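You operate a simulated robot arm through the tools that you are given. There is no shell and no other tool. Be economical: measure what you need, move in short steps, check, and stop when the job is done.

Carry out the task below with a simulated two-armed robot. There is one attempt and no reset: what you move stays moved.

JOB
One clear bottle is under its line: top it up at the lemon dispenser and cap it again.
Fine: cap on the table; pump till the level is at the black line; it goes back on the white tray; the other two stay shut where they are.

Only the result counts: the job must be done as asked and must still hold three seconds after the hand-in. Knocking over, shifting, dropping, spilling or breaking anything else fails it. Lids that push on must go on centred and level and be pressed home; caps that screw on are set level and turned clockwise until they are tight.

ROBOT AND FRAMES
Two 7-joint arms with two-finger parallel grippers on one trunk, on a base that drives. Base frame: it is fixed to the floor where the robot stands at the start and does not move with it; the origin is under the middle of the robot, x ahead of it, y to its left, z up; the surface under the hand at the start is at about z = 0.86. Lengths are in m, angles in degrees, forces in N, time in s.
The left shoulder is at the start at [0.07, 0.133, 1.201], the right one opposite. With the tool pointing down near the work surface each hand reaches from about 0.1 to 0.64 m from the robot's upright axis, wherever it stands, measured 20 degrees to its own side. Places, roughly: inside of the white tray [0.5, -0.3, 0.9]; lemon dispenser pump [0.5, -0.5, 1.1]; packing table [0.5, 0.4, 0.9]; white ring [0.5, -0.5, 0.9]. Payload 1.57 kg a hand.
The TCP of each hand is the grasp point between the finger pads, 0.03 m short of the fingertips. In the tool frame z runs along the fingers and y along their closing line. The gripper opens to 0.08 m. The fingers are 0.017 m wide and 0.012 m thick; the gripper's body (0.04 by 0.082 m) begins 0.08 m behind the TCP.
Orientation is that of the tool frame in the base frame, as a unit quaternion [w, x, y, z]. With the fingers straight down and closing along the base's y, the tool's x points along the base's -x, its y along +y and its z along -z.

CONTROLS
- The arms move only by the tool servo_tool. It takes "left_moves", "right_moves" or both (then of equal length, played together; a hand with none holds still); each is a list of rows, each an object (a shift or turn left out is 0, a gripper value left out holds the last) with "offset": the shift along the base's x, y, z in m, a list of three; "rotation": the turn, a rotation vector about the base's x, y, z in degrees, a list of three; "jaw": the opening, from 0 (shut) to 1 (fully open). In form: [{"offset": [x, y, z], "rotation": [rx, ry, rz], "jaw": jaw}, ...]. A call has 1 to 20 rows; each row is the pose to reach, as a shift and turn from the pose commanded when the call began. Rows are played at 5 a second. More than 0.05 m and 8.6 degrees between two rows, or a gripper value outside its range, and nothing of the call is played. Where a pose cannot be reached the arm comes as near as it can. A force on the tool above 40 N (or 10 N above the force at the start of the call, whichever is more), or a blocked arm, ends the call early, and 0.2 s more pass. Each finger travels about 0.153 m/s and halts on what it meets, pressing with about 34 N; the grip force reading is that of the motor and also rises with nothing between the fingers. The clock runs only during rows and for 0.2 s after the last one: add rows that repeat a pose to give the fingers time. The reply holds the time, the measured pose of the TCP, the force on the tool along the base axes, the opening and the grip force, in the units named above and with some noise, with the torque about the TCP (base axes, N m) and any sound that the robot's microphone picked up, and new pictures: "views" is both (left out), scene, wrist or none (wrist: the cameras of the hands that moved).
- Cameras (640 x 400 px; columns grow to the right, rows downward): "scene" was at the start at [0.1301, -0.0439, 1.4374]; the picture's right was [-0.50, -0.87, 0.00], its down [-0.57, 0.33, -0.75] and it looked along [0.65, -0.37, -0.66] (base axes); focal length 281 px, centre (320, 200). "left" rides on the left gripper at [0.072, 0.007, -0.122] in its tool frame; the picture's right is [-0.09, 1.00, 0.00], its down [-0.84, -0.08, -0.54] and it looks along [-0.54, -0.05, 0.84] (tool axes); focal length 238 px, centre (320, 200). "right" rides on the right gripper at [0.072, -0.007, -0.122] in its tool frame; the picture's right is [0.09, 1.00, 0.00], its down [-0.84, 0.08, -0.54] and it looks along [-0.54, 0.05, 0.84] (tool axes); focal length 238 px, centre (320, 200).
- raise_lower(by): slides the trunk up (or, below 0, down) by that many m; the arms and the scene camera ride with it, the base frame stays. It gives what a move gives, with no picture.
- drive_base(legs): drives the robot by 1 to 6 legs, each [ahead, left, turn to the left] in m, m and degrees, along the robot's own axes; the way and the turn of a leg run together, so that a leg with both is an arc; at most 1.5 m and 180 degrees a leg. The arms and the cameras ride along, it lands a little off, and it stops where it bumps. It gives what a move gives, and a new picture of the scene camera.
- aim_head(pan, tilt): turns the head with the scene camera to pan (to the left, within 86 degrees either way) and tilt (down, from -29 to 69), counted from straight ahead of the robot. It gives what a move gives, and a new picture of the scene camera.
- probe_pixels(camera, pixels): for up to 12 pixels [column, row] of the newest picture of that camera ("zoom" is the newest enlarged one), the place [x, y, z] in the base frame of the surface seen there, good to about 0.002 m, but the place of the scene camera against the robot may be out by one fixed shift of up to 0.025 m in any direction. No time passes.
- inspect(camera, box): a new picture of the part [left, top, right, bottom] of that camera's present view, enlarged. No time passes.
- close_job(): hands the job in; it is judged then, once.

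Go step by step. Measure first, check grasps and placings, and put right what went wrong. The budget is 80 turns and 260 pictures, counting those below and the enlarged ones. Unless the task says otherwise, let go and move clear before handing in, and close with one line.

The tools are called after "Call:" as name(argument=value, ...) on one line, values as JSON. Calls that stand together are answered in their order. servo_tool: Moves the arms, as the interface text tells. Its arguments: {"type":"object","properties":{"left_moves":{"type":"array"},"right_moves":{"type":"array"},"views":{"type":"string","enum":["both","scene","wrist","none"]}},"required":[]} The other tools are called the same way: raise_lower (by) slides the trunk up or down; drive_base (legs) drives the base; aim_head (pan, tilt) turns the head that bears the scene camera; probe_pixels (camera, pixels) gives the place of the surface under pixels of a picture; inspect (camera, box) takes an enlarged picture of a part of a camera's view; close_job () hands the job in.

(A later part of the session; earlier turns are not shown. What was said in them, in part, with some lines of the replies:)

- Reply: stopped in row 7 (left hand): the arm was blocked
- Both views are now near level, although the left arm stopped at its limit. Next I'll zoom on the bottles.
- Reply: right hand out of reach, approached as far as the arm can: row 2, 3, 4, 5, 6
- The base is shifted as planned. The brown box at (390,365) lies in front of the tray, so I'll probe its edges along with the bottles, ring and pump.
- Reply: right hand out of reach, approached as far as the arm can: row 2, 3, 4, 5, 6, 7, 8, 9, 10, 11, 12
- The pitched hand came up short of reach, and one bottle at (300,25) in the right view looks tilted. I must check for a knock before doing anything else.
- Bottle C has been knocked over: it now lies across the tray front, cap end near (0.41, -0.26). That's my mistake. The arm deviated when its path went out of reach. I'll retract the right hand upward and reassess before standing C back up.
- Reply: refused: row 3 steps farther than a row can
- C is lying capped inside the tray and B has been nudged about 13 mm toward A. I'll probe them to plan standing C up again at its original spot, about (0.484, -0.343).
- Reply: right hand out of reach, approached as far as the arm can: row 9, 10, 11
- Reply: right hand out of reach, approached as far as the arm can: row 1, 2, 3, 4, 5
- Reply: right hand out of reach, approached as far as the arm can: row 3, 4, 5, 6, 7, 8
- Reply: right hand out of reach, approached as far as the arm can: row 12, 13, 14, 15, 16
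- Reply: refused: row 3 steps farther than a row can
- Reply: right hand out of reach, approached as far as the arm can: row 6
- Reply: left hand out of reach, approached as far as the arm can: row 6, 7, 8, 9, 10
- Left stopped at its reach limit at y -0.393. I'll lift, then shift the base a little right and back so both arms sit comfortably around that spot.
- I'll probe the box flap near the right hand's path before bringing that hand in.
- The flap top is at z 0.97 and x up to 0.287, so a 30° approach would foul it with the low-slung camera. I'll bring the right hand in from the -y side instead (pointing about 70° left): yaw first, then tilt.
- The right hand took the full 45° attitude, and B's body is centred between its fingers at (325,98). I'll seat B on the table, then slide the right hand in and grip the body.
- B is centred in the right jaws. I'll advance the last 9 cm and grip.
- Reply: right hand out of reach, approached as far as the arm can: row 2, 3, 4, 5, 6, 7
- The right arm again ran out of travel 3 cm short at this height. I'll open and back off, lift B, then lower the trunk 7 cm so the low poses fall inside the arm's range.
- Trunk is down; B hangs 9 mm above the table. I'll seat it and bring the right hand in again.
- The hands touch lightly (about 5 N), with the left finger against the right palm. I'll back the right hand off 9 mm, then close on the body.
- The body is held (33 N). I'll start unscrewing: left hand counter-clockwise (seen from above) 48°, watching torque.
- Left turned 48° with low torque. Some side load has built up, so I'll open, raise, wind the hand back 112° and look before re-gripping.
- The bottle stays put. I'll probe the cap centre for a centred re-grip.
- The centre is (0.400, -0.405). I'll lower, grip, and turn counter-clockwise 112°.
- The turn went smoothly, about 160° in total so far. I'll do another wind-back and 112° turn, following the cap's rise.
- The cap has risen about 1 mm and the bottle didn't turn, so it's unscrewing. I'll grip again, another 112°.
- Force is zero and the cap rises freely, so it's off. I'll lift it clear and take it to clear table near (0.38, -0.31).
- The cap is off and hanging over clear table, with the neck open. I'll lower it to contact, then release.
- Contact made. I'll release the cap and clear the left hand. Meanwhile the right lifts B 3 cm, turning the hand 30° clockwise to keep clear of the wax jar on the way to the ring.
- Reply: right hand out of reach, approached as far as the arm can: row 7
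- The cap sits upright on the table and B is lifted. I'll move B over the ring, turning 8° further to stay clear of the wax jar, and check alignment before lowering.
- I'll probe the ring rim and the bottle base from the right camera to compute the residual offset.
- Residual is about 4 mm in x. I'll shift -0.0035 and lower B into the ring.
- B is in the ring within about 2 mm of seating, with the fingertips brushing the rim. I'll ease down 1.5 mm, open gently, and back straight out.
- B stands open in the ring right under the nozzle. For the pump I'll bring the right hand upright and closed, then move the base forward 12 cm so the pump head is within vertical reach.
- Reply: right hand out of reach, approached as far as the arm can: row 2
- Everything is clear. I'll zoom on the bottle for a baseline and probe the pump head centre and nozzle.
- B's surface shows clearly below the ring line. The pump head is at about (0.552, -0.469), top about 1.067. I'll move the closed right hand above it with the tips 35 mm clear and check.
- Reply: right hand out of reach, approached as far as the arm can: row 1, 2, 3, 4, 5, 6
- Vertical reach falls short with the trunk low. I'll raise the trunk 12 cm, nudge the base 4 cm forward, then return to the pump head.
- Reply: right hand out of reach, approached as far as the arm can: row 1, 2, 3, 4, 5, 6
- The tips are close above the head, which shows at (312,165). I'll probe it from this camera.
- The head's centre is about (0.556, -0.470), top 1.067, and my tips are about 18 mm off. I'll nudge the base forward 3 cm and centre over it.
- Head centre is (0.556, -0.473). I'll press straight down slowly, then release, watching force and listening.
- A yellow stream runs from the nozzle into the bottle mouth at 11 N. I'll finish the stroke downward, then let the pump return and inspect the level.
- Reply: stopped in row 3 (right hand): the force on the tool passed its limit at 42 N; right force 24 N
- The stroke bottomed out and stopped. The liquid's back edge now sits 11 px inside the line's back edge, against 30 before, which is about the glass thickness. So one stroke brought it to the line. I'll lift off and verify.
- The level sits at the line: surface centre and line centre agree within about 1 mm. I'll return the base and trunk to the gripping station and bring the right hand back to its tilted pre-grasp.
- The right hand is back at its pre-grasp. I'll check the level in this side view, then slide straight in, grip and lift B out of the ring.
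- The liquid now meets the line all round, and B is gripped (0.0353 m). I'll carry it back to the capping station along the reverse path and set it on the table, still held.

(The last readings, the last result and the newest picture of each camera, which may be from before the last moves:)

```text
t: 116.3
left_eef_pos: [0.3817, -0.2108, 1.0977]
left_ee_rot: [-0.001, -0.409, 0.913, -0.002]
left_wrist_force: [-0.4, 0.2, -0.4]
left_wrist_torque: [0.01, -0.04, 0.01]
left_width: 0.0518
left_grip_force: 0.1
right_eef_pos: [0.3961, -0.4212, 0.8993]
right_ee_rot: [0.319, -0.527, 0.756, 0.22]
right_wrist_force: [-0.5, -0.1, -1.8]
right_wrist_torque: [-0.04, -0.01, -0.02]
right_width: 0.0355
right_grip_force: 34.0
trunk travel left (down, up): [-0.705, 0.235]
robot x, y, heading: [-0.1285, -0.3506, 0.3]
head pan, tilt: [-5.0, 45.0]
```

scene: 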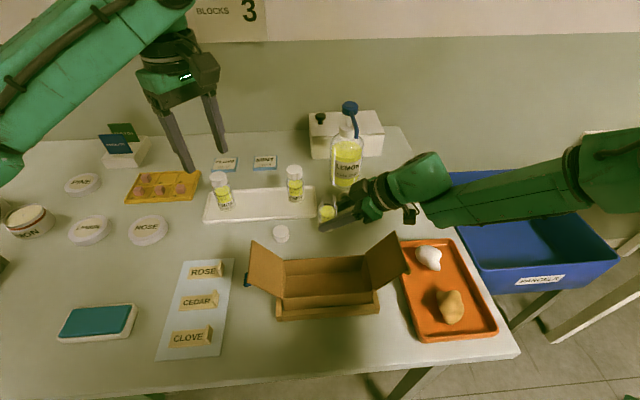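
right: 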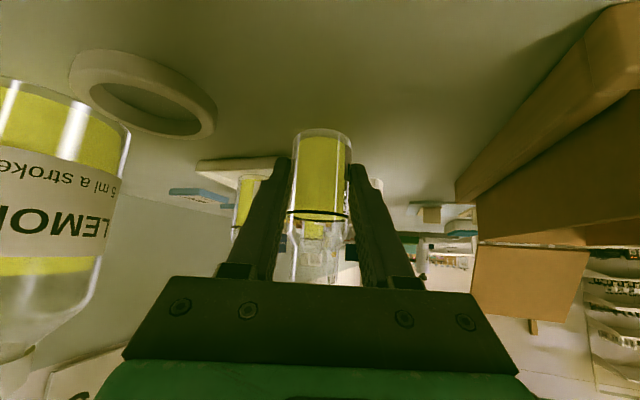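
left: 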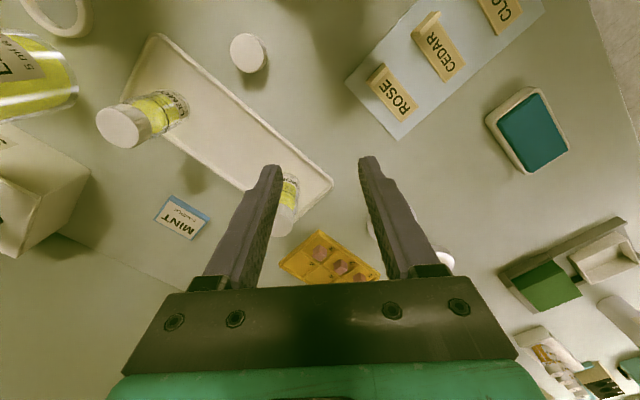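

B is upright at the capping station. I'll ease B down 2 mm while the left hand returns to the cap at (0.381, -0.309), grips it and lifts.

Call:
servo_tool(left_moves=[{"offset": [0, -0.035, -0.03]}, {"offset": [0, -0.07, -0.06]}, {"offset": [0, -0.0985, -0.09]}, {"offset": [0, -0.0985, -0.135]}, {"offset": [0, -0.0985, -0.175]}, {"offset": [0, -0.0985, -0.2]}, {"offset": [0, -0.0985, -0.207]}, {"offset": [0, -0.0985, -0.207]}, {"offset": [0, -0.0985, -0.207], "jaw": 0.45}, {"offset": [0, -0.0985, -0.207], "jaw": 0.35}, {"offset": [0, -0.0985, -0.207], "jaw": 0.35}, {"offset": [0, -0.0985, -0.17]}, {"offset": [0, -0.0985, -0.13]}, {"offset": [0, -0.0985, -0.09]}], right_moves=[{"offset": [0, 0, -0.001]}, {"offset": [0, 0, -0.002]}, {"offset": [0, 0, -0.002]}, {"offset": [0, 0, -0.002]}, {"offset": [0, 0, -0.002]}, {"offset": [0, 0, -0.002]}, {"offset": [0, 0, -0.002]}, {"offset": [0, 0, -0.002]}, {"offset": [0, 0, -0.002]}, {"offset": [0, 0, -0.002]}, {"offset": [0, 0, -0.002]}, {"offset": [0, 0, -0.002]}, {"offset": [0, 0, -0.002]}, {"offset": [0, 0, -0.002]}], views="both")

Call:
inspect(camera="left", box=[0, 20, 400, 260])

```text
t: 119.3
left_eef_pos: [0.3798, -0.3115, 1.0086]
left_ee_rot: [0.0, -0.409, 0.913, -0.002]
left_wrist_force: [-0.7, 0.8, 0.4]
left_wrist_torque: [0.02, -0.01, 0.02]
left_width: 0.0334
left_grip_force: 34.1
right_eef_pos: [0.3969, -0.421, 0.8983]
right_ee_rot: [0.32, -0.527, 0.756, 0.221]
right_wrist_force: [3.8, -1.3, 11.0]
right_wrist_torque: [-0.01, -0.02, -0.04]
right_width: 0.0353
right_grip_force: 34.0
trunk travel left (down, up): [-0.705, 0.235]
robot x, y, heading: [-0.1275, -0.3577, 0.0]
head pan, tilt: [-5.0, 45.0]
```

scene: 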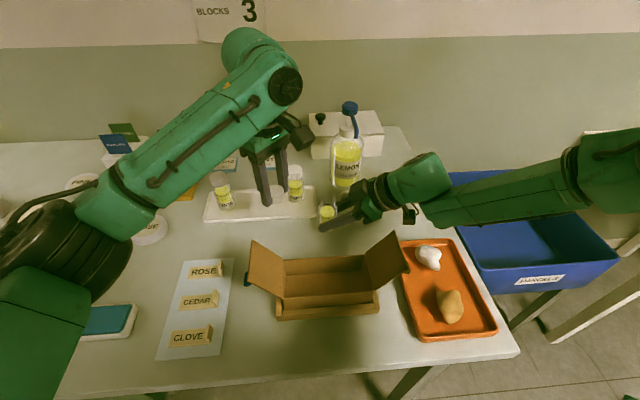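
right: 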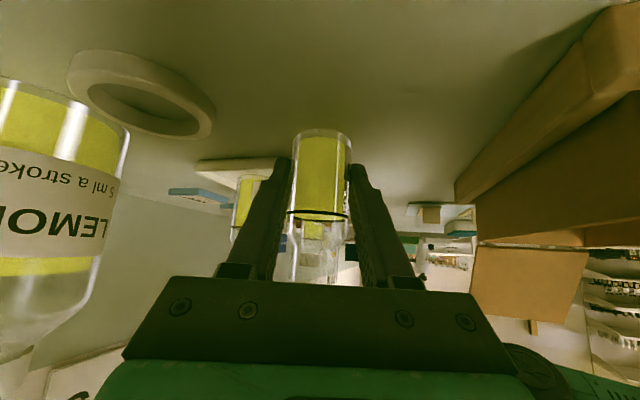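
left: 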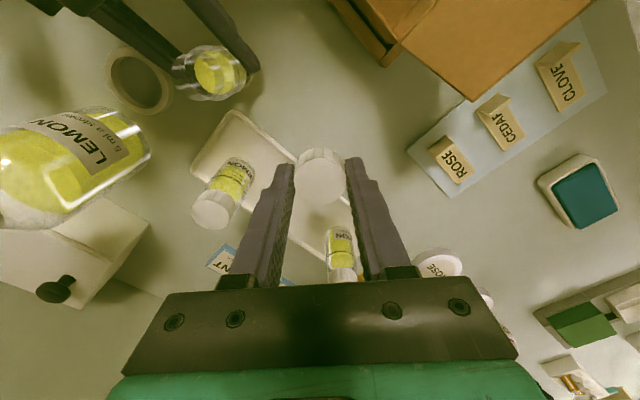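

```text
1.60 times, centred on (200, 140) of left
```

zoom: 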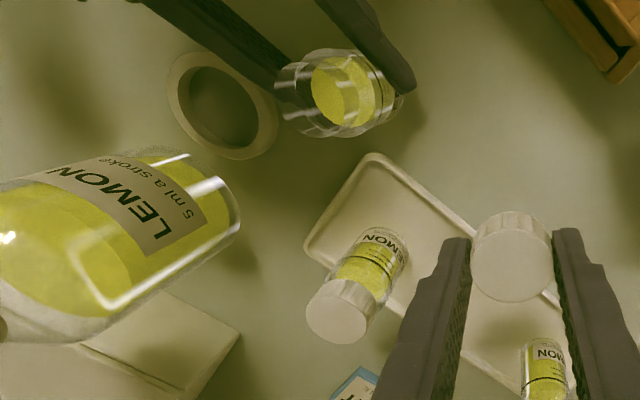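

The cap is in hand (0.0334 m). I'll locate B's mouth from the left camera.

Call:
inspect(camera="left", box=[150, 25, 270, 115])

Call:
probe_pixels(camera="left", pixels=[[176, 62], [180, 54], [190, 48], [180, 75], [186, 90], [195, 60], [200, 75], [183, 65], [320, 178]])

```text
4.44 times, centred on (210, 70) of left
```

zoom: 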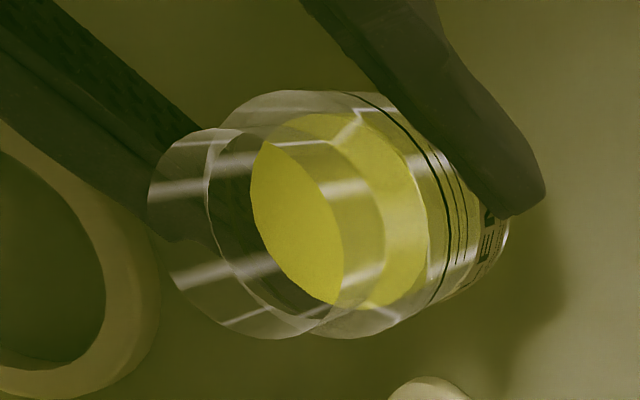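

```text
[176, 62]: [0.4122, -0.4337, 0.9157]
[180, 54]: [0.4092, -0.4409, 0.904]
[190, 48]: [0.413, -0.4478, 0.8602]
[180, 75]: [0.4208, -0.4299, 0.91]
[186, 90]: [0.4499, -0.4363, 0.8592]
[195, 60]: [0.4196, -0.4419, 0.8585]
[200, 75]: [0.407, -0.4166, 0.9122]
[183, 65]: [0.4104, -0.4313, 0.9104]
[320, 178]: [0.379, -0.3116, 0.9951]
```

Glass isn't sensed reliably by the probe. I'll bring the cap to about 18 mm above the mouth at the expected axis (0.400, -0.408) and compare visually from both wrist cameras.

Call:
servo_tool(left_moves=[{"offset": [0.005, -0.03, 0.02]}, {"offset": [0.012, -0.065, 0.02]}, {"offset": [0.0202, -0.0965, 0.01]}, {"offset": [0.0202, -0.0965, -0.008]}, {"offset": [0.0202, -0.0965, -0.008]}], views="wrist")

Call:
inspect(camera="left", box=[250, 70, 390, 220])

Call:
inspect(camera="right", box=[250, 120, 390, 290])

Call:
inspect(camera="scene", box=[290, 150, 370, 240])

```text
t: 120.5
left_eef_pos: [0.4016, -0.406, 1.0016]
left_ee_rot: [0.0, -0.409, 0.912, -0.002]
left_wrist_force: [-0.1, 1.1, -1.0]
left_wrist_torque: [-0.01, 0.01, 0.0]
left_width: 0.0333
left_grip_force: 33.6
right_eef_pos: [0.3948, -0.4213, 0.8976]
right_ee_rot: [0.319, -0.528, 0.756, 0.22]
right_wrist_force: [0.5, -0.9, 10.0]
right_wrist_torque: [-0.03, 0.09, 0.01]
right_width: 0.0354
right_grip_force: 33.7
trunk travel left (down, up): [-0.705, 0.235]
robot x, y, heading: [-0.1268, -0.3528, 0.3]
head pan, tilt: [-5.0, 45.0]
```

left: 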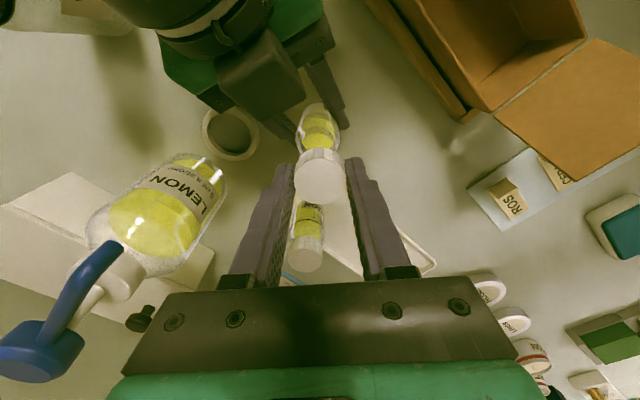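

```text
2.67 times, centred on (320, 145) of left
```

zoom: 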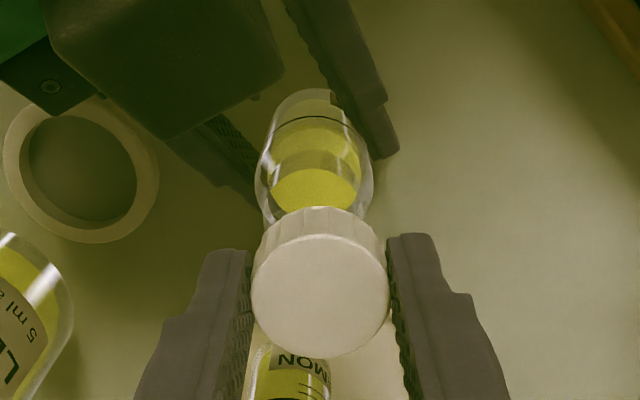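

```text
2.35 times, centred on (320, 205) of right
```

zoom: 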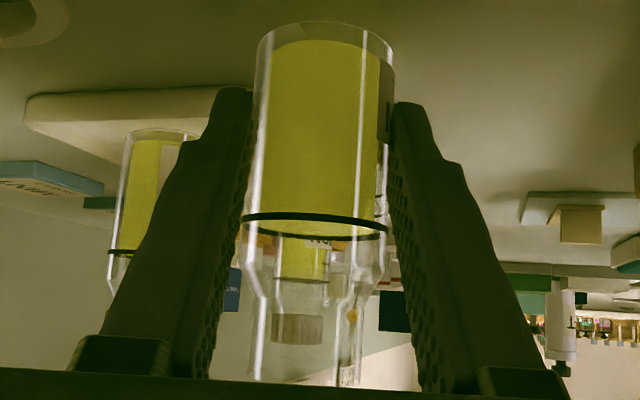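

```text
4.44 times, centred on (330, 195) of scene
```

zoom: 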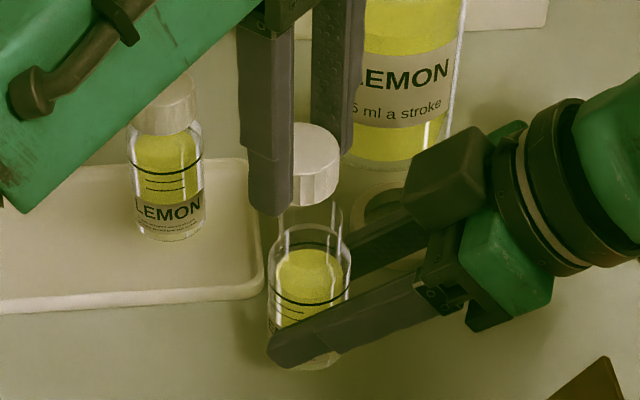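

The level sits exactly on the line in the right view. Comparing cap and bottle in the views, the cap needs about (-1, -4) mm. I'll correct that and lower gently until it meets the thread.

Call:
servo_tool(left_moves=[{"offset": [-0.001, -0.004, 0]}, {"offset": [-0.001, -0.004, -0.01]}, {"offset": [-0.001, -0.004, -0.018]}, {"offset": [-0.001, -0.004, -0.024]}, {"offset": [-0.001, -0.004, -0.028]}, {"offset": [-0.001, -0.004, -0.028]}], views="wrist")

Call:
inspect(camera="right", box=[250, 180, 390, 290])

Call:
inspect(camera="scene", box=[290, 150, 370, 240])

```text
t: 121.9
left_eef_pos: [0.3981, -0.4081, 0.9712]
left_ee_rot: [-0.002, -0.409, 0.913, -0.002]
left_wrist_force: [0.0, -0.6, -1.3]
left_wrist_torque: [-0.04, 0.01, 0.01]
left_width: 0.0343
left_grip_force: 34.1
right_eef_pos: [0.396, -0.4196, 0.8981]
right_ee_rot: [0.318, -0.528, 0.756, 0.22]
right_wrist_force: [-0.9, 0.4, 5.4]
right_wrist_torque: [-0.03, 0.17, 0.0]
right_width: 0.0354
right_grip_force: 34.0
trunk travel left (down, up): [-0.705, 0.235]
robot x, y, heading: [-0.1265, -0.353, 0.3]
head pan, tilt: [-5.0, 45.0]
```

left: 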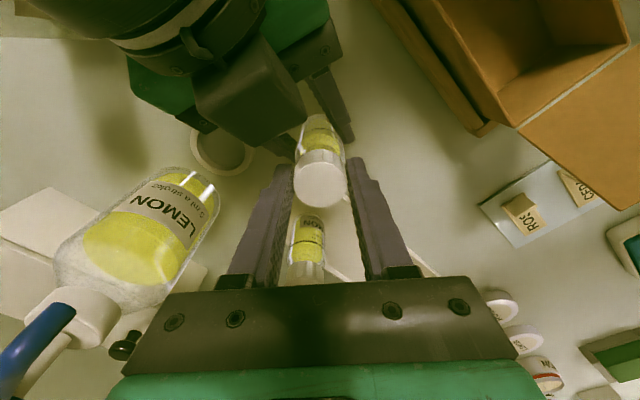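

```text
3.64 times, centred on (320, 235) of right
```

zoom: 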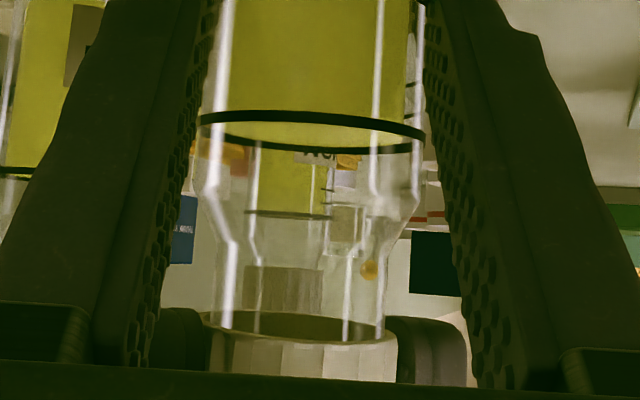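

```text
4.44 times, centred on (330, 195) of scene
5 turns are left
```

zoom: 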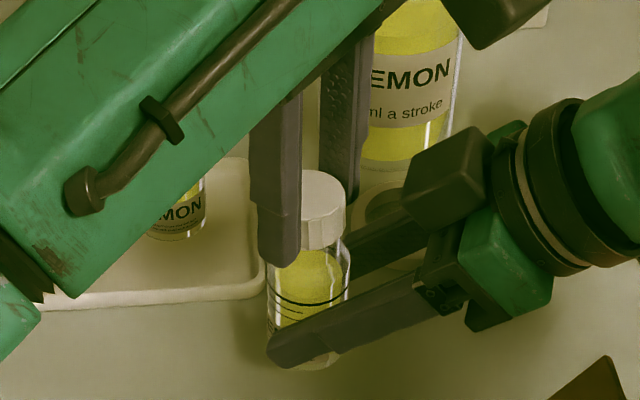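

The cap rim surrounds the neck, centred to under 1 mm (right zoom: cap centre 299, neck 303), with no force. Only 5 turns are left, so I'll run the clockwise tightening in one go: four grips of 112° with wind-backs between.

Call:
servo_tool(left_moves=[{"offset": [0, 0, -0.003]}, {"offset": [0, 0, -0.005]}, {"offset": [0, 0, -0.005]}, {"offset": [0, 0, -0.005], "rotation": [0, 0, -8]}, {"offset": [0, 0, -0.005], "rotation": [0, 0, -16]}, {"offset": [0, 0, -0.005], "rotation": [0, 0, -24]}, {"offset": [0, 0, -0.0052], "rotation": [0, 0, -32]}, {"offset": [0, 0, -0.0052], "rotation": [0, 0, -40]}, {"offset": [0, 0, -0.0054], "rotation": [0, 0, -48]}, {"offset": [0, 0, -0.0054], "rotation": [0, 0, -56]}, {"offset": [0, 0, -0.0056], "rotation": [0, 0, -64]}, {"offset": [0, 0, -0.0056], "rotation": [0, 0, -72]}, {"offset": [0, 0, -0.0058], "rotation": [0, 0, -80]}, {"offset": [0, 0, -0.0058], "rotation": [0, 0, -88]}, {"offset": [0, 0, -0.006], "rotation": [0, 0, -96]}, {"offset": [0, 0, -0.006], "rotation": [0, 0, -104]}, {"offset": [0, 0, -0.006], "rotation": [0, 0, -112]}], views="none")

Call:
servo_tool(left_moves=[{"jaw": 0.5}, {"jaw": 0.58}, {"offset": [0, 0, 0.03], "jaw": 0.58}, {"offset": [0, 0, 0.04], "rotation": [0, 0, 8]}, {"offset": [0, 0, 0.04], "rotation": [0, 0, 16]}, {"offset": [0, 0, 0.04], "rotation": [0, 0, 24]}, {"offset": [0, 0, 0.04], "rotation": [0, 0, 32]}, {"offset": [0, 0, 0.04], "rotation": [0, 0, 40]}, {"offset": [0, 0, 0.04], "rotation": [0, 0, 48]}, {"offset": [0, 0, 0.04], "rotation": [0, 0, 56]}, {"offset": [0, 0, 0.04], "rotation": [0, 0, 64]}, {"offset": [0, 0, 0.04], "rotation": [0, 0, 72]}, {"offset": [0, 0, 0.04], "rotation": [0, 0, 80]}, {"offset": [0, 0, 0.04], "rotation": [0, 0, 88]}, {"offset": [0, 0, 0.04], "rotation": [0, 0, 96]}, {"offset": [0, 0, 0.04], "rotation": [0, 0, 104]}, {"offset": [0, 0, 0.04], "rotation": [0, 0, 112]}, {"offset": [0, 0, 0.015], "rotation": [0, 0, 112]}, {"offset": [0, 0, 0], "rotation": [0, 0, 112]}, {"offset": [0, 0, 0], "rotation": [0, 0, 112], "jaw": 0.35}], views="none")

Call:
servo_tool(left_moves=[{"jaw": 0.35}, {"jaw": 0.35}, {"offset": [0, 0, 0], "rotation": [0, 0, -8]}, {"offset": [0, 0, 0], "rotation": [0, 0, -16]}, {"offset": [0, 0, 0], "rotation": [0, 0, -24]}, {"offset": [0, 0, -0.0003], "rotation": [0, 0, -32]}, {"offset": [0, 0, -0.0003], "rotation": [0, 0, -40]}, {"offset": [0, 0, -0.0005], "rotation": [0, 0, -48]}, {"offset": [0, 0, -0.0005], "rotation": [0, 0, -56]}, {"offset": [0, 0, -0.0007], "rotation": [0, 0, -64]}, {"offset": [0, 0, -0.0007], "rotation": [0, 0, -72]}, {"offset": [0, 0, -0.0009], "rotation": [0, 0, -80]}, {"offset": [0, 0, -0.0009], "rotation": [0, 0, -88]}, {"offset": [0, 0, -0.001], "rotation": [0, 0, -96]}, {"offset": [0, 0, -0.001], "rotation": [0, 0, -104]}, {"offset": [0, 0, -0.001], "rotation": [0, 0, -112]}], views="none")

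Call:
servo_tool(left_moves=[{"jaw": 0.5}, {"jaw": 0.58}, {"offset": [0, 0, 0.03], "jaw": 0.58}, {"offset": [0, 0, 0.04], "rotation": [0, 0, 8]}, {"offset": [0, 0, 0.04], "rotation": [0, 0, 16]}, {"offset": [0, 0, 0.04], "rotation": [0, 0, 24]}, {"offset": [0, 0, 0.04], "rotation": [0, 0, 32]}, {"offset": [0, 0, 0.04], "rotation": [0, 0, 40]}, {"offset": [0, 0, 0.04], "rotation": [0, 0, 48]}, {"offset": [0, 0, 0.04], "rotation": [0, 0, 56]}, {"offset": [0, 0, 0.04], "rotation": [0, 0, 64]}, {"offset": [0, 0, 0.04], "rotation": [0, 0, 72]}, {"offset": [0, 0, 0.04], "rotation": [0, 0, 80]}, {"offset": [0, 0, 0.04], "rotation": [0, 0, 88]}, {"offset": [0, 0, 0.04], "rotation": [0, 0, 96]}, {"offset": [0, 0, 0.04], "rotation": [0, 0, 104]}, {"offset": [0, 0, 0.04], "rotation": [0, 0, 112]}, {"offset": [0, 0, 0.015], "rotation": [0, 0, 112]}, {"offset": [0, 0, 0], "rotation": [0, 0, 112]}, {"offset": [0, 0, 0], "rotation": [0, 0, 112], "jaw": 0.35}], views="none")

Call:
servo_tool(left_moves=[{"jaw": 0.35}, {"jaw": 0.35}, {"offset": [0, 0, 0], "rotation": [0, 0, -8]}, {"offset": [0, 0, 0], "rotation": [0, 0, -16]}, {"offset": [0, 0, 0], "rotation": [0, 0, -24]}, {"offset": [0, 0, -0.0003], "rotation": [0, 0, -32]}, {"offset": [0, 0, -0.0003], "rotation": [0, 0, -40]}, {"offset": [0, 0, -0.0005], "rotation": [0, 0, -48]}, {"offset": [0, 0, -0.0005], "rotation": [0, 0, -56]}, {"offset": [0, 0, -0.0007], "rotation": [0, 0, -64]}, {"offset": [0, 0, -0.0007], "rotation": [0, 0, -72]}, {"offset": [0, 0, -0.0009], "rotation": [0, 0, -80]}, {"offset": [0, 0, -0.0009], "rotation": [0, 0, -88]}, {"offset": [0, 0, -0.001], "rotation": [0, 0, -96]}, {"offset": [0, 0, -0.001], "rotation": [0, 0, -104]}, {"offset": [0, 0, -0.001], "rotation": [0, 0, -112]}], views="none")

Call:
servo_tool(left_moves=[{"jaw": 0.5}, {"jaw": 0.58}, {"offset": [0, 0, 0.03], "jaw": 0.58}, {"offset": [0, 0, 0.04], "rotation": [0, 0, 8]}, {"offset": [0, 0, 0.04], "rotation": [0, 0, 16]}, {"offset": [0, 0, 0.04], "rotation": [0, 0, 24]}, {"offset": [0, 0, 0.04], "rotation": [0, 0, 32]}, {"offset": [0, 0, 0.04], "rotation": [0, 0, 40]}, {"offset": [0, 0, 0.04], "rotation": [0, 0, 48]}, {"offset": [0, 0, 0.04], "rotation": [0, 0, 56]}, {"offset": [0, 0, 0.04], "rotation": [0, 0, 64]}, {"offset": [0, 0, 0.04], "rotation": [0, 0, 72]}, {"offset": [0, 0, 0.04], "rotation": [0, 0, 80]}, {"offset": [0, 0, 0.04], "rotation": [0, 0, 88]}, {"offset": [0, 0, 0.04], "rotation": [0, 0, 96]}, {"offset": [0, 0, 0.04], "rotation": [0, 0, 104]}, {"offset": [0, 0, 0.04], "rotation": [0, 0, 112]}, {"offset": [0, 0, 0.015], "rotation": [0, 0, 112]}, {"offset": [0, 0, 0], "rotation": [0, 0, 112]}, {"offset": [0, 0, 0], "rotation": [0, 0, 112], "jaw": 0.35}], views="wrist")

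Call:
servo_tool(left_moves=[{"jaw": 0.35}, {"jaw": 0.35}, {"offset": [0, 0, 0], "rotation": [0, 0, -8]}, {"offset": [0, 0, 0], "rotation": [0, 0, -16]}, {"offset": [0, 0, 0], "rotation": [0, 0, -24]}, {"offset": [0, 0, 0], "rotation": [0, 0, -32]}, {"offset": [0, 0, 0], "rotation": [0, 0, -40]}, {"offset": [0, 0, 0], "rotation": [0, 0, -48]}], views="both")

Call:
inspect(camera="right", box=[250, 120, 390, 290])

```text
t: 125.5
left_eef_pos: [0.3991, -0.4102, 0.9663]
left_ee_rot: [-0.003, 0.529, 0.849, 0.0]
left_wrist_force: [-1.3, 1.0, 0.1]
left_wrist_torque: [0.02, 0.03, 0.06]
left_width: 0.0345
left_grip_force: 33.7
right_eef_pos: [0.3968, -0.4225, 0.8968]
right_ee_rot: [0.318, -0.528, 0.756, 0.22]
right_wrist_force: [0.7, -1.0, 7.2]
right_wrist_torque: [0.24, 0.14, -0.02]
right_width: 0.0354
right_grip_force: 34.1
trunk travel left (down, up): [-0.705, 0.235]
robot x, y, heading: [-0.1262, -0.3571, 0.2]
head pan, tilt: [-5.0, 45.0]
```

```text
t: 129.7
left_eef_pos: [0.4002, -0.4092, 0.9655]
left_ee_rot: [-0.001, -0.409, 0.912, -0.002]
left_wrist_force: [-2.9, 2.0, 0.7]
left_wrist_torque: [0.03, 0.07, -0.03]
left_width: 0.0329
left_grip_force: 33.8
right_eef_pos: [0.3968, -0.4212, 0.8975]
right_ee_rot: [0.319, -0.527, 0.756, 0.22]
right_wrist_force: [0.9, -0.7, 5.8]
right_wrist_torque: [0.23, 0.16, -0.06]
right_width: 0.0354
right_grip_force: 34.4
trunk travel left (down, up): [-0.705, 0.235]
robot x, y, heading: [-0.1285, -0.3533, 0.0]
head pan, tilt: [-5.0, 45.0]
```

```text
t: 133.1
left_eef_pos: [0.3993, -0.4111, 0.966]
left_ee_rot: [-0.001, 0.529, 0.849, -0.001]
left_wrist_force: [2.7, -10.7, 0.3]
left_wrist_torque: [-0.27, -0.13, 0.01]
left_width: 0.0328
left_grip_force: 34.0
right_eef_pos: [0.3953, -0.4211, 0.8963]
right_ee_rot: [0.319, -0.528, 0.756, 0.221]
right_wrist_force: [-3.1, 8.7, 6.3]
right_wrist_torque: [-0.45, -0.06, 0.06]
right_width: 0.0354
right_grip_force: 34.3
trunk travel left (down, up): [-0.705, 0.235]
robot x, y, heading: [-0.1286, -0.3589, 0.4]
head pan, tilt: [-5.0, 45.0]
```

```text
t: 137.3
left_eef_pos: [0.4006, -0.4098, 0.9659]
left_ee_rot: [-0.002, -0.409, 0.912, -0.002]
left_wrist_force: [-3.3, 2.1, 2.3]
left_wrist_torque: [-0.01, 0.05, -0.01]
left_width: 0.0346
left_grip_force: 33.6
right_eef_pos: [0.3964, -0.4204, 0.897]
right_ee_rot: [0.32, -0.527, 0.756, 0.22]
right_wrist_force: [3.5, -2.8, 5.2]
right_wrist_torque: [0.22, 0.15, -0.06]
right_width: 0.0357
right_grip_force: 34.7
trunk travel left (down, up): [-0.705, 0.235]
robot x, y, heading: [-0.128, -0.353, 0.1]
head pan, tilt: [-5.0, 45.0]
```

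```text
t: 140.7
left_eef_pos: [0.4011, -0.4104, 0.9639]
left_ee_rot: [-0.003, 0.529, 0.848, 0.0]
left_wrist_force: [-2.2, -1.8, 0.9]
left_wrist_torque: [-0.07, 0.03, 0.02]
left_width: 0.0344
left_grip_force: 33.2
right_eef_pos: [0.3958, -0.4215, 0.8976]
right_ee_rot: [0.319, -0.528, 0.755, 0.222]
right_wrist_force: [4.5, -0.1, 3.8]
right_wrist_torque: [-0.06, 0.14, -0.02]
right_width: 0.0358
right_grip_force: 34.0
trunk travel left (down, up): [-0.705, 0.235]
robot x, y, heading: [-0.1262, -0.355, 0.2]
head pan, tilt: [-5.0, 45.0]
```

```text
t: 144.9
left_eef_pos: [0.3998, -0.4084, 0.9649]
left_ee_rot: [-0.001, -0.409, 0.913, -0.003]
left_wrist_force: [-3.4, 2.6, 2.1]
left_wrist_torque: [0.06, 0.12, 0.0]
left_width: 0.0332
left_grip_force: 34.1
right_eef_pos: [0.3972, -0.4207, 0.8978]
right_ee_rot: [0.319, -0.527, 0.757, 0.219]
right_wrist_force: [2.6, -0.9, 2.6]
right_wrist_torque: [0.24, 0.22, 0.0]
right_width: 0.0353
right_grip_force: 34.0
trunk travel left (down, up): [-0.705, 0.235]
robot x, y, heading: [-0.1276, -0.3504, 0.0]
head pan, tilt: [-5.0, 45.0]
```

left: 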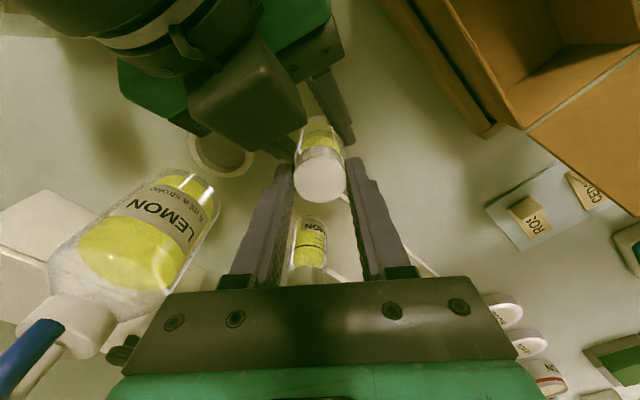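

```text
t: 146.7
left_eef_pos: [0.4012, -0.4098, 0.9645]
left_ee_rot: [-0.002, -0.002, 1.0, -0.001]
left_wrist_force: [-4.7, 0.0, 3.5]
left_wrist_torque: [0.08, 0.28, 0.78]
left_width: 0.0325
left_grip_force: 33.9
right_eef_pos: [0.3962, -0.4216, 0.8972]
right_ee_rot: [0.319, -0.527, 0.756, 0.221]
right_wrist_force: [4.1, -3.0, 0.5]
right_wrist_torque: [-0.1, 0.03, -0.83]
right_width: 0.0355
right_grip_force: 33.6
trunk travel left (down, up): [-0.705, 0.235]
robot x, y, heading: [-0.1278, -0.3512, 0.3]
head pan, tilt: [-5.0, 45.0]
```

scene: 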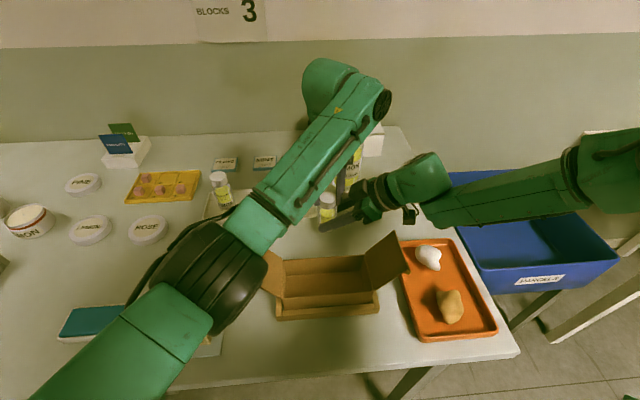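
left: 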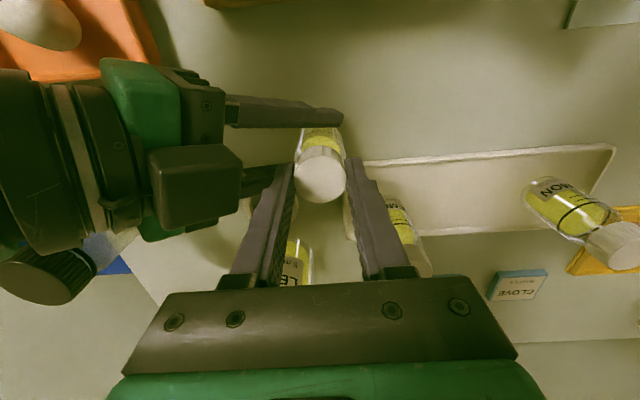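

```text
2.35 times, centred on (320, 205) of right
4 turns are left
```

zoom: 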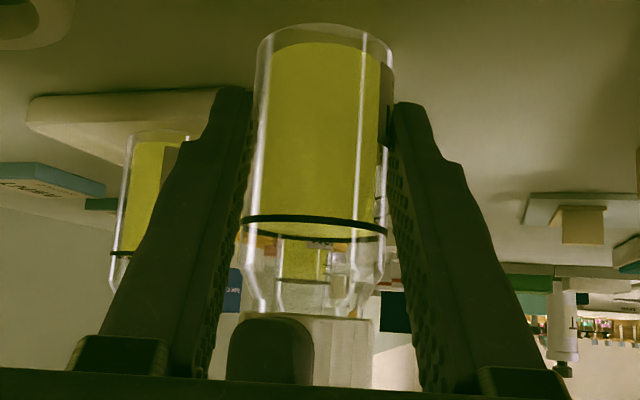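

Torque rose to 0.8 N·m on the last turn and the cap sits flush against the neck, so it's tight. Now I'll release the right hand and clear it, lift B by the cap, nudge the base 6 cm forward, and poise B above its slot between A and C.

Call:
servo_tool(right_moves=[{"jaw": 0.6}, {"jaw": 0.75}, {"jaw": 0.85}, {"offset": [-0.008, -0.022, 0.024]}, {"offset": [-0.016, -0.044, 0.047]}, {"offset": [-0.024, -0.066, 0.07]}, {"offset": [-0.028, -0.085, 0.095]}, {"offset": [-0.03, -0.1, 0.115], "rotation": [-7, 2.6, 0]}, {"offset": [-0.035, -0.12, 0.14], "rotation": [-14, 5.1, 0]}, {"offset": [-0.04, -0.14, 0.165], "rotation": [-21, 7.7, 0]}, {"offset": [-0.045, -0.16, 0.19], "rotation": [-28, 10.2, 0]}, {"offset": [-0.05, -0.18, 0.21], "rotation": [-35.5, 12.9, 0]}, {"offset": [-0.06, -0.195, 0.23], "rotation": [-42.3, 15.4, 0]}, {"offset": [-0.06, -0.195, 0.23], "rotation": [-42.3, 15.4, 0]}], left_moves=[{"offset": [0, 0, 0]}, {"offset": [0, 0, 0]}, {"offset": [0, 0, 0]}, {"offset": [0, 0, 0]}, {"offset": [0, 0, 0]}, {"offset": [0, 0, 0]}, {"offset": [0, 0, 0.03]}, {"offset": [0, 0, 0.07]}, {"offset": [0, 0, 0.11]}, {"offset": [0, 0.02, 0.14]}, {"offset": [0, 0.06, 0.145]}, {"offset": [0, 0.1, 0.145]}, {"offset": [0, 0.14, 0.145]}, {"offset": [0, 0.14, 0.145]}], views="none")

Call:
drive_base(legs=[[0.06, 0, 0]])

Call:
servo_tool(left_moves=[{"offset": [0.01, 0.004, -0.03]}, {"offset": [0.02, 0.008, -0.06]}, {"offset": [0.02, 0.008, -0.08]}, {"offset": [0.02, 0.008, -0.08]}], views="both")

Call:
inspect(camera="left", box=[200, 60, 440, 220])

Call:
probe_pixels(camera="left", pixels=[[320, 178], [240, 160], [235, 150], [228, 160], [395, 140], [405, 130], [400, 150]])

Call:
inspect(camera="scene", box=[190, 150, 370, 270])

```text
t: 149.7
left_eef_pos: [0.4274, -0.265, 1.1205]
left_ee_rot: [0.002, -0.005, 1.0, 0.008]
left_wrist_force: [-0.8, -1.2, -4.6]
left_wrist_torque: [0.07, 0.0, -0.02]
left_width: 0.0327
left_grip_force: 34.2
left hand out of reach, approached as far as the arm can: row 11, 12, 13, 14
right_eef_pos: [0.3369, -0.615, 1.1265]
right_ee_rot: [0.005, -0.572, 0.82, 0.0]
right_wrist_force: [-0.5, -0.1, 0.3]
right_wrist_torque: [-0.05, -0.04, 0.01]
right_width: 0.0682
right_grip_force: 0.2
trunk travel left (down, up): [-0.705, 0.235]
robot x, y, heading: [-0.1303, -0.3504, 0.0]
head pan, tilt: [-5.0, 45.0]
```

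```text
t: 150.7
left_eef_pos: [0.4823, -0.2697, 1.1212]
left_ee_rot: [0.0, -0.003, 1.0, -0.002]
left_wrist_force: [-0.3, 0.5, -2.2]
left_wrist_torque: [-0.04, -0.02, 0.01]
left_width: 0.0327
left_grip_force: 34.1
right_eef_pos: [0.3913, -0.6171, 1.128]
right_ee_rot: [0.008, -0.574, 0.819, -0.001]
right_wrist_force: [-0.3, 0.3, 1.2]
right_wrist_torque: [-0.01, -0.03, -0.01]
right_width: 0.0679
right_grip_force: 0.0
trunk travel left (down, up): [-0.705, 0.235]
robot x, y, heading: [-0.0666, -0.355, 0.2]
head pan, tilt: [-5.0, 45.0]
```

scene: 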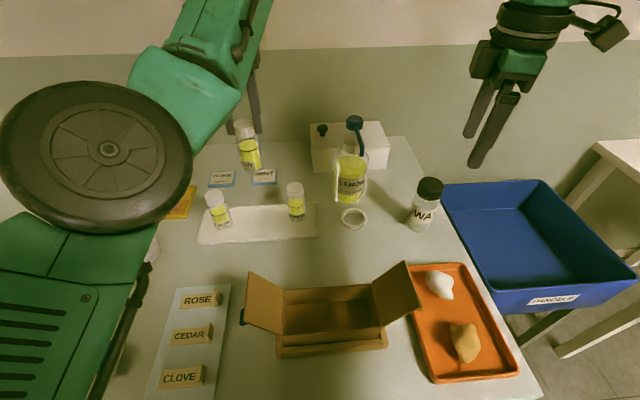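

```text
t: 151.7
left_eef_pos: [0.5043, -0.2495, 1.0465]
left_ee_rot: [-0.017, -0.028, 0.999, -0.004]
left_wrist_force: [0.1, -0.7, -1.9]
left_wrist_torque: [-0.04, -0.01, -0.02]
left_width: 0.0328
left_grip_force: 33.6
left hand out of reach, approached as far as the arm can: row 3
right_eef_pos: [0.3969, -0.617, 1.1256]
right_ee_rot: [0.006, -0.573, 0.819, 0.001]
right_wrist_force: [-0.1, 0.2, 0.4]
right_wrist_torque: [0.02, 0.01, 0.01]
right_width: 0.0679
right_grip_force: 0.0
trunk travel left (down, up): [-0.705, 0.235]
robot x, y, heading: [-0.0689, -0.356, 0.3]
head pan, tilt: [-5.0, 45.0]
```

scene: 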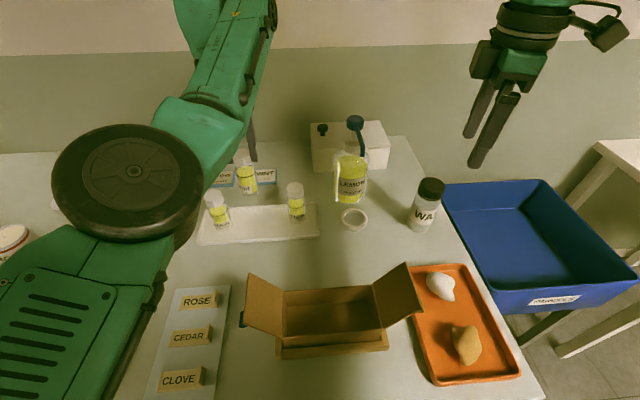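
left: 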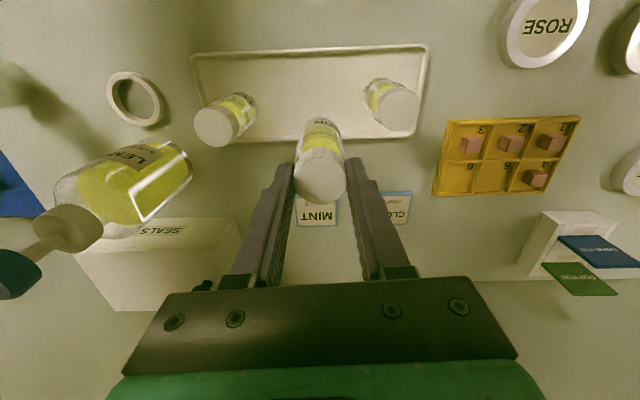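

```text
2.50 times, centred on (320, 140) of left
```

zoom: 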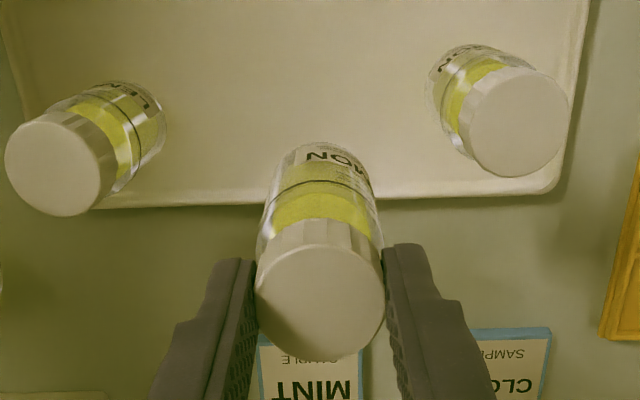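

```text
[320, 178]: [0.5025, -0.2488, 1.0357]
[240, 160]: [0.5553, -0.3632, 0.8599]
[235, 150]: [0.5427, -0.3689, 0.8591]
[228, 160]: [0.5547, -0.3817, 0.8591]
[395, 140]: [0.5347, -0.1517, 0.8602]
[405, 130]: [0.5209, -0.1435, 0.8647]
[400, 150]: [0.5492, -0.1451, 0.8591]
```

```text
3.33 times, centred on (280, 210) of scene
3 turns are left
```

zoom: 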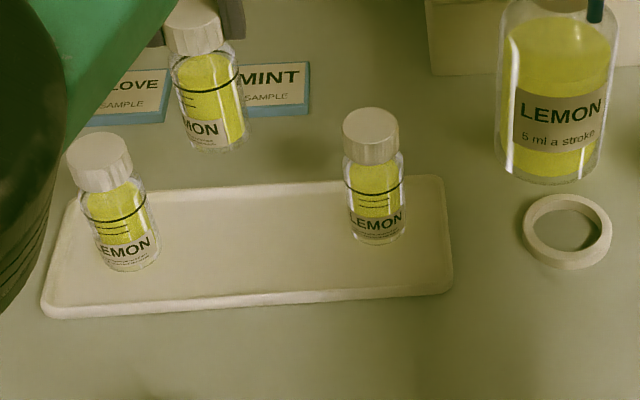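

The hand is still settling after a reach limit (1.05 m high, 2° tilt), and B hangs capped with its level on the line. I'll pull back over the slot (0.481, -0.262), let it settle, and read the pose precisely.

Call:
servo_tool(left_moves=[{"offset": [-0.007, 0, -0.005]}, {"offset": [-0.014, 0, -0.01]}, {"offset": [-0.021, 0, -0.02]}, {"offset": [-0.021, 0, -0.025]}, {"offset": [-0.021, 0, -0.025]}, {"offset": [-0.021, 0, -0.025]}, {"offset": [-0.021, 0, -0.025]}], views="both")

Call:
inspect(camera="left", box=[200, 60, 440, 220])

Call:
probe_pixels(camera="left", pixels=[[320, 178], [210, 125], [218, 130], [225, 125], [216, 140], [395, 105], [400, 112], [405, 118], [390, 120]])

```text
t: 153.3
left_eef_pos: [0.5061, -0.2502, 1.046]
left_ee_rot: [-0.017, -0.028, 0.999, -0.004]
left_wrist_force: [0.1, 0.7, -1.3]
left_wrist_torque: [-0.02, 0.0, 0.04]
left_width: 0.0328
left_grip_force: 34.6
left hand out of reach, approached as far as the arm can: row 1, 2, 3, 4, 5, 6, 7
right_eef_pos: [0.397, -0.6161, 1.126]
right_ee_rot: [0.006, -0.574, 0.819, 0.001]
right_wrist_force: [-0.1, 0.7, -0.3]
right_wrist_torque: [0.0, -0.02, -0.02]
right_width: 0.0682
right_grip_force: 0.0
trunk travel left (down, up): [-0.705, 0.235]
robot x, y, heading: [-0.0678, -0.355, 0.2]
head pan, tilt: [-5.0, 45.0]
```

scene: 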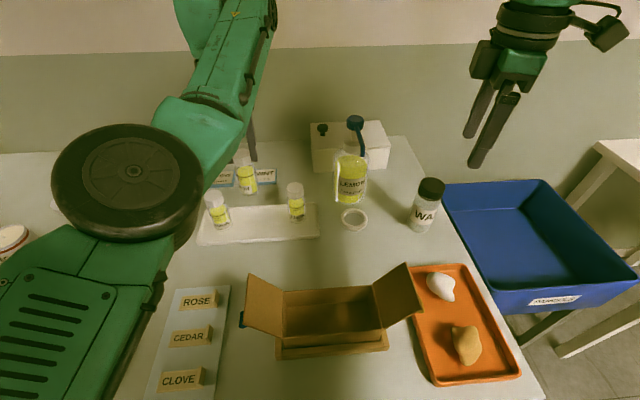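
left: 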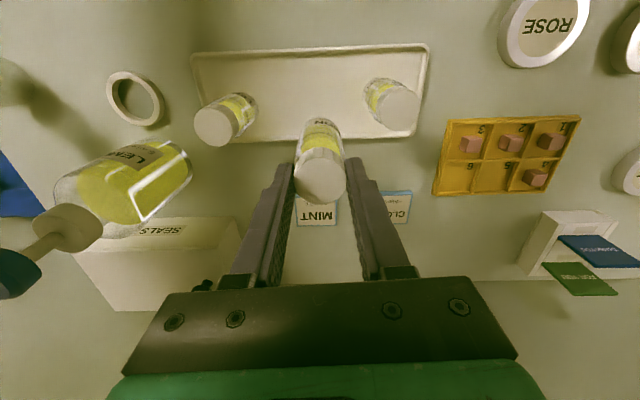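

```text
2.50 times, centred on (320, 140) of left
```

zoom: 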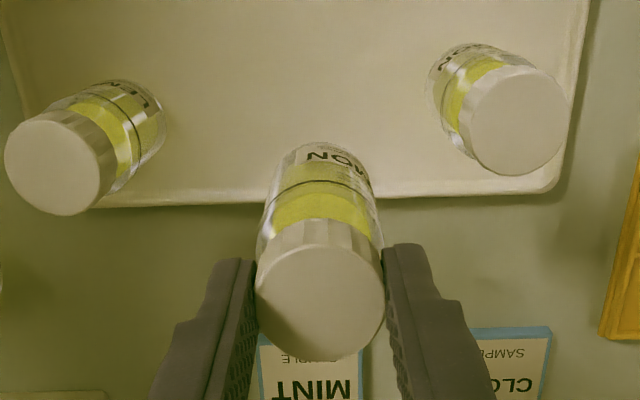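

```text
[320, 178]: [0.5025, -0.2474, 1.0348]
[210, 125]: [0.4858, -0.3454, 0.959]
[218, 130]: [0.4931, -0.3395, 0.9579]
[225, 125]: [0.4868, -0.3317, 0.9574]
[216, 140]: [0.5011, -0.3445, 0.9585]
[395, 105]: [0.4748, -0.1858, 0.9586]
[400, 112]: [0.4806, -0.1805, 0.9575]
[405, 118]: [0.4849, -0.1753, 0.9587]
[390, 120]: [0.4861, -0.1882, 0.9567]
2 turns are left
```

The left arm is at a joint limit from this stance. With the trunk at its original height and the base near y -0.25, this slot was easy to reach earlier. I'll restore that, swing over to the slot and settle. A and C measure (0.478, -0.183) and (0.487, -0.339), so the slot centre is (0.482, -0.261).

Call:
raise_lower(by=0.07)

Call:
drive_base(legs=[[-0.02, 0.1, 0]])

Call:
servo_tool(left_moves=[{"offset": [0, -0.03, 0], "rotation": [0.2, -0.6, -1]}, {"offset": [0, -0.06, 0], "rotation": [0.3, -1.2, -2]}, {"offset": [-0.002, -0.09, 0], "rotation": [0.5, -1.95, -3.2]}, {"offset": [-0.0046, -0.112, 0], "rotation": [0.5, -1.95, -3.2]}, {"offset": [-0.0046, -0.112, -0.03], "rotation": [0.5, -1.95, -3.2]}, {"offset": [-0.0046, -0.112, -0.06], "rotation": [0.5, -1.95, -3.2]}, {"offset": [-0.0046, -0.112, -0.08], "rotation": [0.5, -1.95, -3.2]}, {"offset": [-0.0046, -0.112, -0.08], "rotation": [0.5, -1.95, -3.2]}, {"offset": [-0.0046, -0.112, -0.08], "rotation": [0.5, -1.95, -3.2]}], views="both")

Call:
inspect(camera="left", box=[200, 60, 440, 220])

Call:
probe_pixels(camera="left", pixels=[[320, 178], [320, 170], [320, 186]])

```text
t: 154.4
left_eef_pos: [0.5059, -0.2491, 1.1157]
left_ee_rot: [-0.017, -0.028, 0.999, -0.004]
left_wrist_force: [0.0, 1.0, -0.7]
left_wrist_torque: [0.0, 0.0, 0.0]
left_width: 0.0327
left_grip_force: 34.2
right_eef_pos: [0.3974, -0.6172, 1.195]
right_ee_rot: [0.006, -0.573, 0.819, 0.0]
right_wrist_force: [-0.8, -0.6, -1.4]
right_wrist_torque: [0.03, 0.01, -0.01]
right_width: 0.0681
right_grip_force: 0.2
trunk travel left (down, up): [-0.775, 0.165]
robot x, y, heading: [-0.0673, -0.3577, 0.3]
head pan, tilt: [-5.0, 45.0]
```

```text
t: 155.5
left_eef_pos: [0.4859, -0.1528, 1.1162]
left_ee_rot: [-0.017, -0.027, 0.999, -0.002]
left_wrist_force: [0.0, 0.4, -1.1]
left_wrist_torque: [0.0, 0.0, -0.01]
left_width: 0.0328
left_grip_force: 33.6
right_eef_pos: [0.3769, -0.5194, 1.1939]
right_ee_rot: [0.006, -0.573, 0.82, 0.002]
right_wrist_force: [-0.1, -1.0, 0.6]
right_wrist_torque: [0.03, 0.0, 0.01]
right_width: 0.0683
right_grip_force: 0.0
trunk travel left (down, up): [-0.775, 0.165]
robot x, y, heading: [-0.0911, -0.2531, -0.0]
head pan, tilt: [-5.0, 45.0]
```

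scene: 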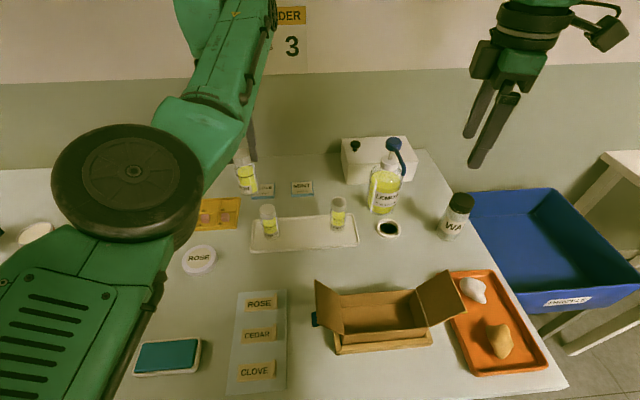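

```text
t: 157.5
left_eef_pos: [0.4819, -0.2634, 1.0347]
left_ee_rot: [0.0, 0.0, 1.0, 0.0]
left_wrist_force: [0.5, 0.4, -1.4]
left_wrist_torque: [0.02, 0.0, 0.0]
left_width: 0.0327
left_grip_force: 34.3
left hand out of reach, approached as far as the arm can: row 2, 3, 4, 5
right_eef_pos: [0.3756, -0.5182, 1.1954]
right_ee_rot: [0.007, -0.573, 0.82, 0.001]
right_wrist_force: [0.3, -0.1, 0.1]
right_wrist_torque: [-0.01, -0.01, 0.01]
right_width: 0.0678
right_grip_force: 0.1
trunk travel left (down, up): [-0.775, 0.165]
robot x, y, heading: [-0.091, -0.2555, 0.4]
head pan, tilt: [-5.0, 45.0]
```

scene: 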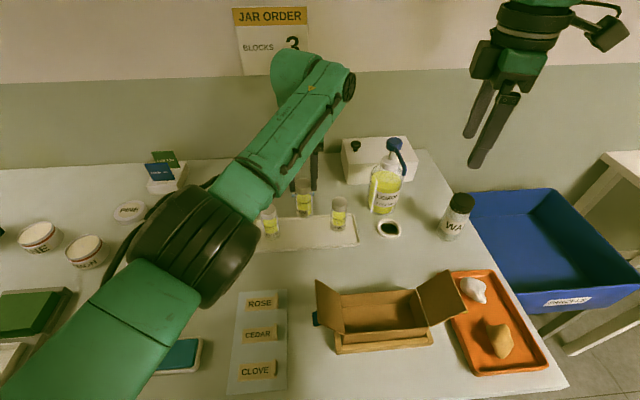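
left: 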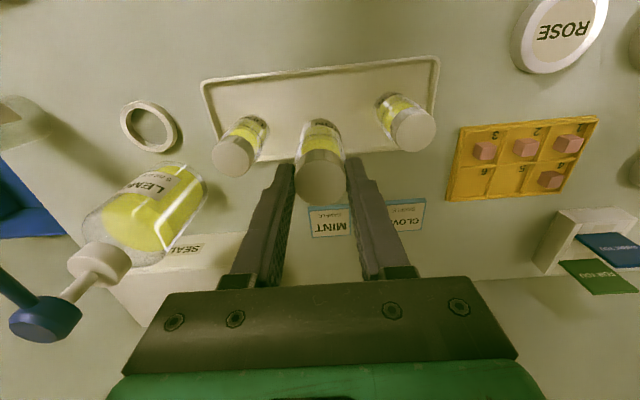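

```text
2.50 times, centred on (320, 140) of left
```

zoom: 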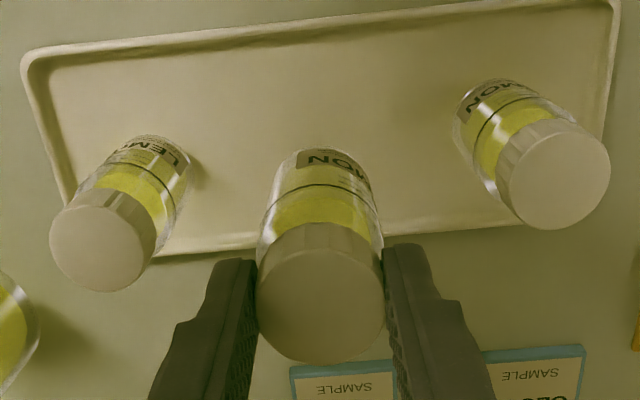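

```text
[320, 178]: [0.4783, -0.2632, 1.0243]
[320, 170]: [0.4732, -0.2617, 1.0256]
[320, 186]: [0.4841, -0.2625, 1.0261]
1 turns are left
```

B hangs vertical and capped at (0.482, -0.263), right over its slot, with the cap top at 1.025, so the base meets the tray at TCP z of about 0.967. This is the last turn: I'll lower gently, release, lift clear, and hand in. B was topped up to the line with one stroke, capped tight and put back. Bottle C was knocked over early on by my arm, then stood back up shut at its spot.

Call:
servo_tool(left_moves=[{"offset": [0.0005, 0.001, -0.025]}, {"offset": [0.0005, 0.001, -0.048]}, {"offset": [0.0005, 0.001, -0.059]}, {"offset": [0.0005, 0.001, -0.064]}, {"offset": [0.0005, 0.001, -0.066]}, {"offset": [0.0005, 0.001, -0.067]}, {"offset": [0.0005, 0.001, -0.0675]}, {"offset": [0.0005, 0.001, -0.0675]}, {"offset": [0.0005, 0.001, -0.0675], "jaw": 0.47}, {"offset": [0.0005, 0.001, -0.0675], "jaw": 0.54}, {"offset": [0.0005, 0.001, -0.0675], "jaw": 0.62}, {"offset": [0.0005, 0.001, -0.0675], "jaw": 0.62}, {"offset": [0.0005, 0.001, -0.05], "jaw": 0.62}, {"offset": [0.0005, 0.001, -0.02], "jaw": 0.62}, {"offset": [0.0005, 0.001, 0.02], "jaw": 0.62}, {"offset": [0.0005, 0.001, 0.05], "jaw": 0.62}, {"offset": [0.0005, 0.001, 0.05], "jaw": 0.62}, {"offset": [0.0005, 0.001, 0.05], "jaw": 0.62}], views="both")

Call:
close_job()

```text
t: 161.3
left_eef_pos: [0.4781, -0.2619, 1.0888]
left_ee_rot: [0.001, 0.0, 1.0, 0.001]
left_wrist_force: [-1.3, 0.1, -0.2]
left_wrist_torque: [0.01, 0.01, 0.01]
left_width: 0.0496
left_grip_force: 0.2
right_eef_pos: [0.3761, -0.5178, 1.1959]
right_ee_rot: [0.005, -0.573, 0.82, 0.001]
right_wrist_force: [0.4, -0.2, -0.1]
right_wrist_torque: [-0.04, 0.04, -0.02]
right_width: 0.0678
right_grip_force: 0.0
trunk travel left (down, up): [-0.775, 0.165]
robot x, y, heading: [-0.088, -0.2558, 0.2]
head pan, tilt: [-5.0, 45.0]
```

scene: 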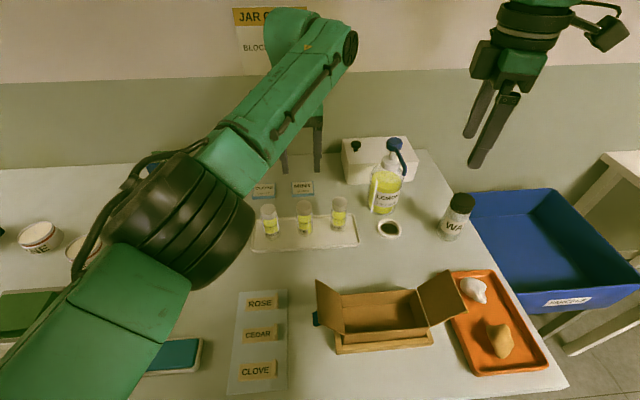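
left: 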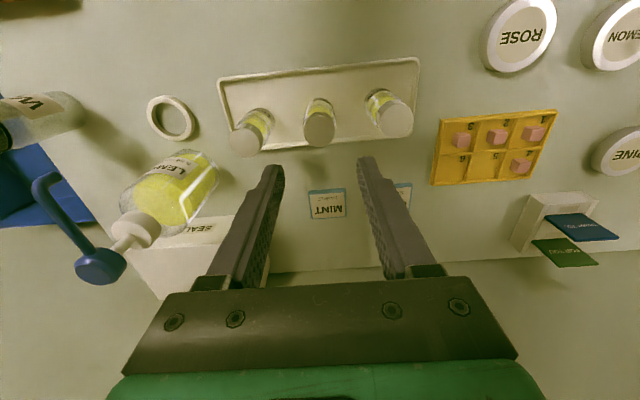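

```text
The job is handed in.
```

The middle bottle is filled to its line, recapped tight and back on the white tray, but early on my arm knocked over the bottle nearest the ring; I stood it up again, still capped, within a few mm of its spot, and that knock may fail the job.
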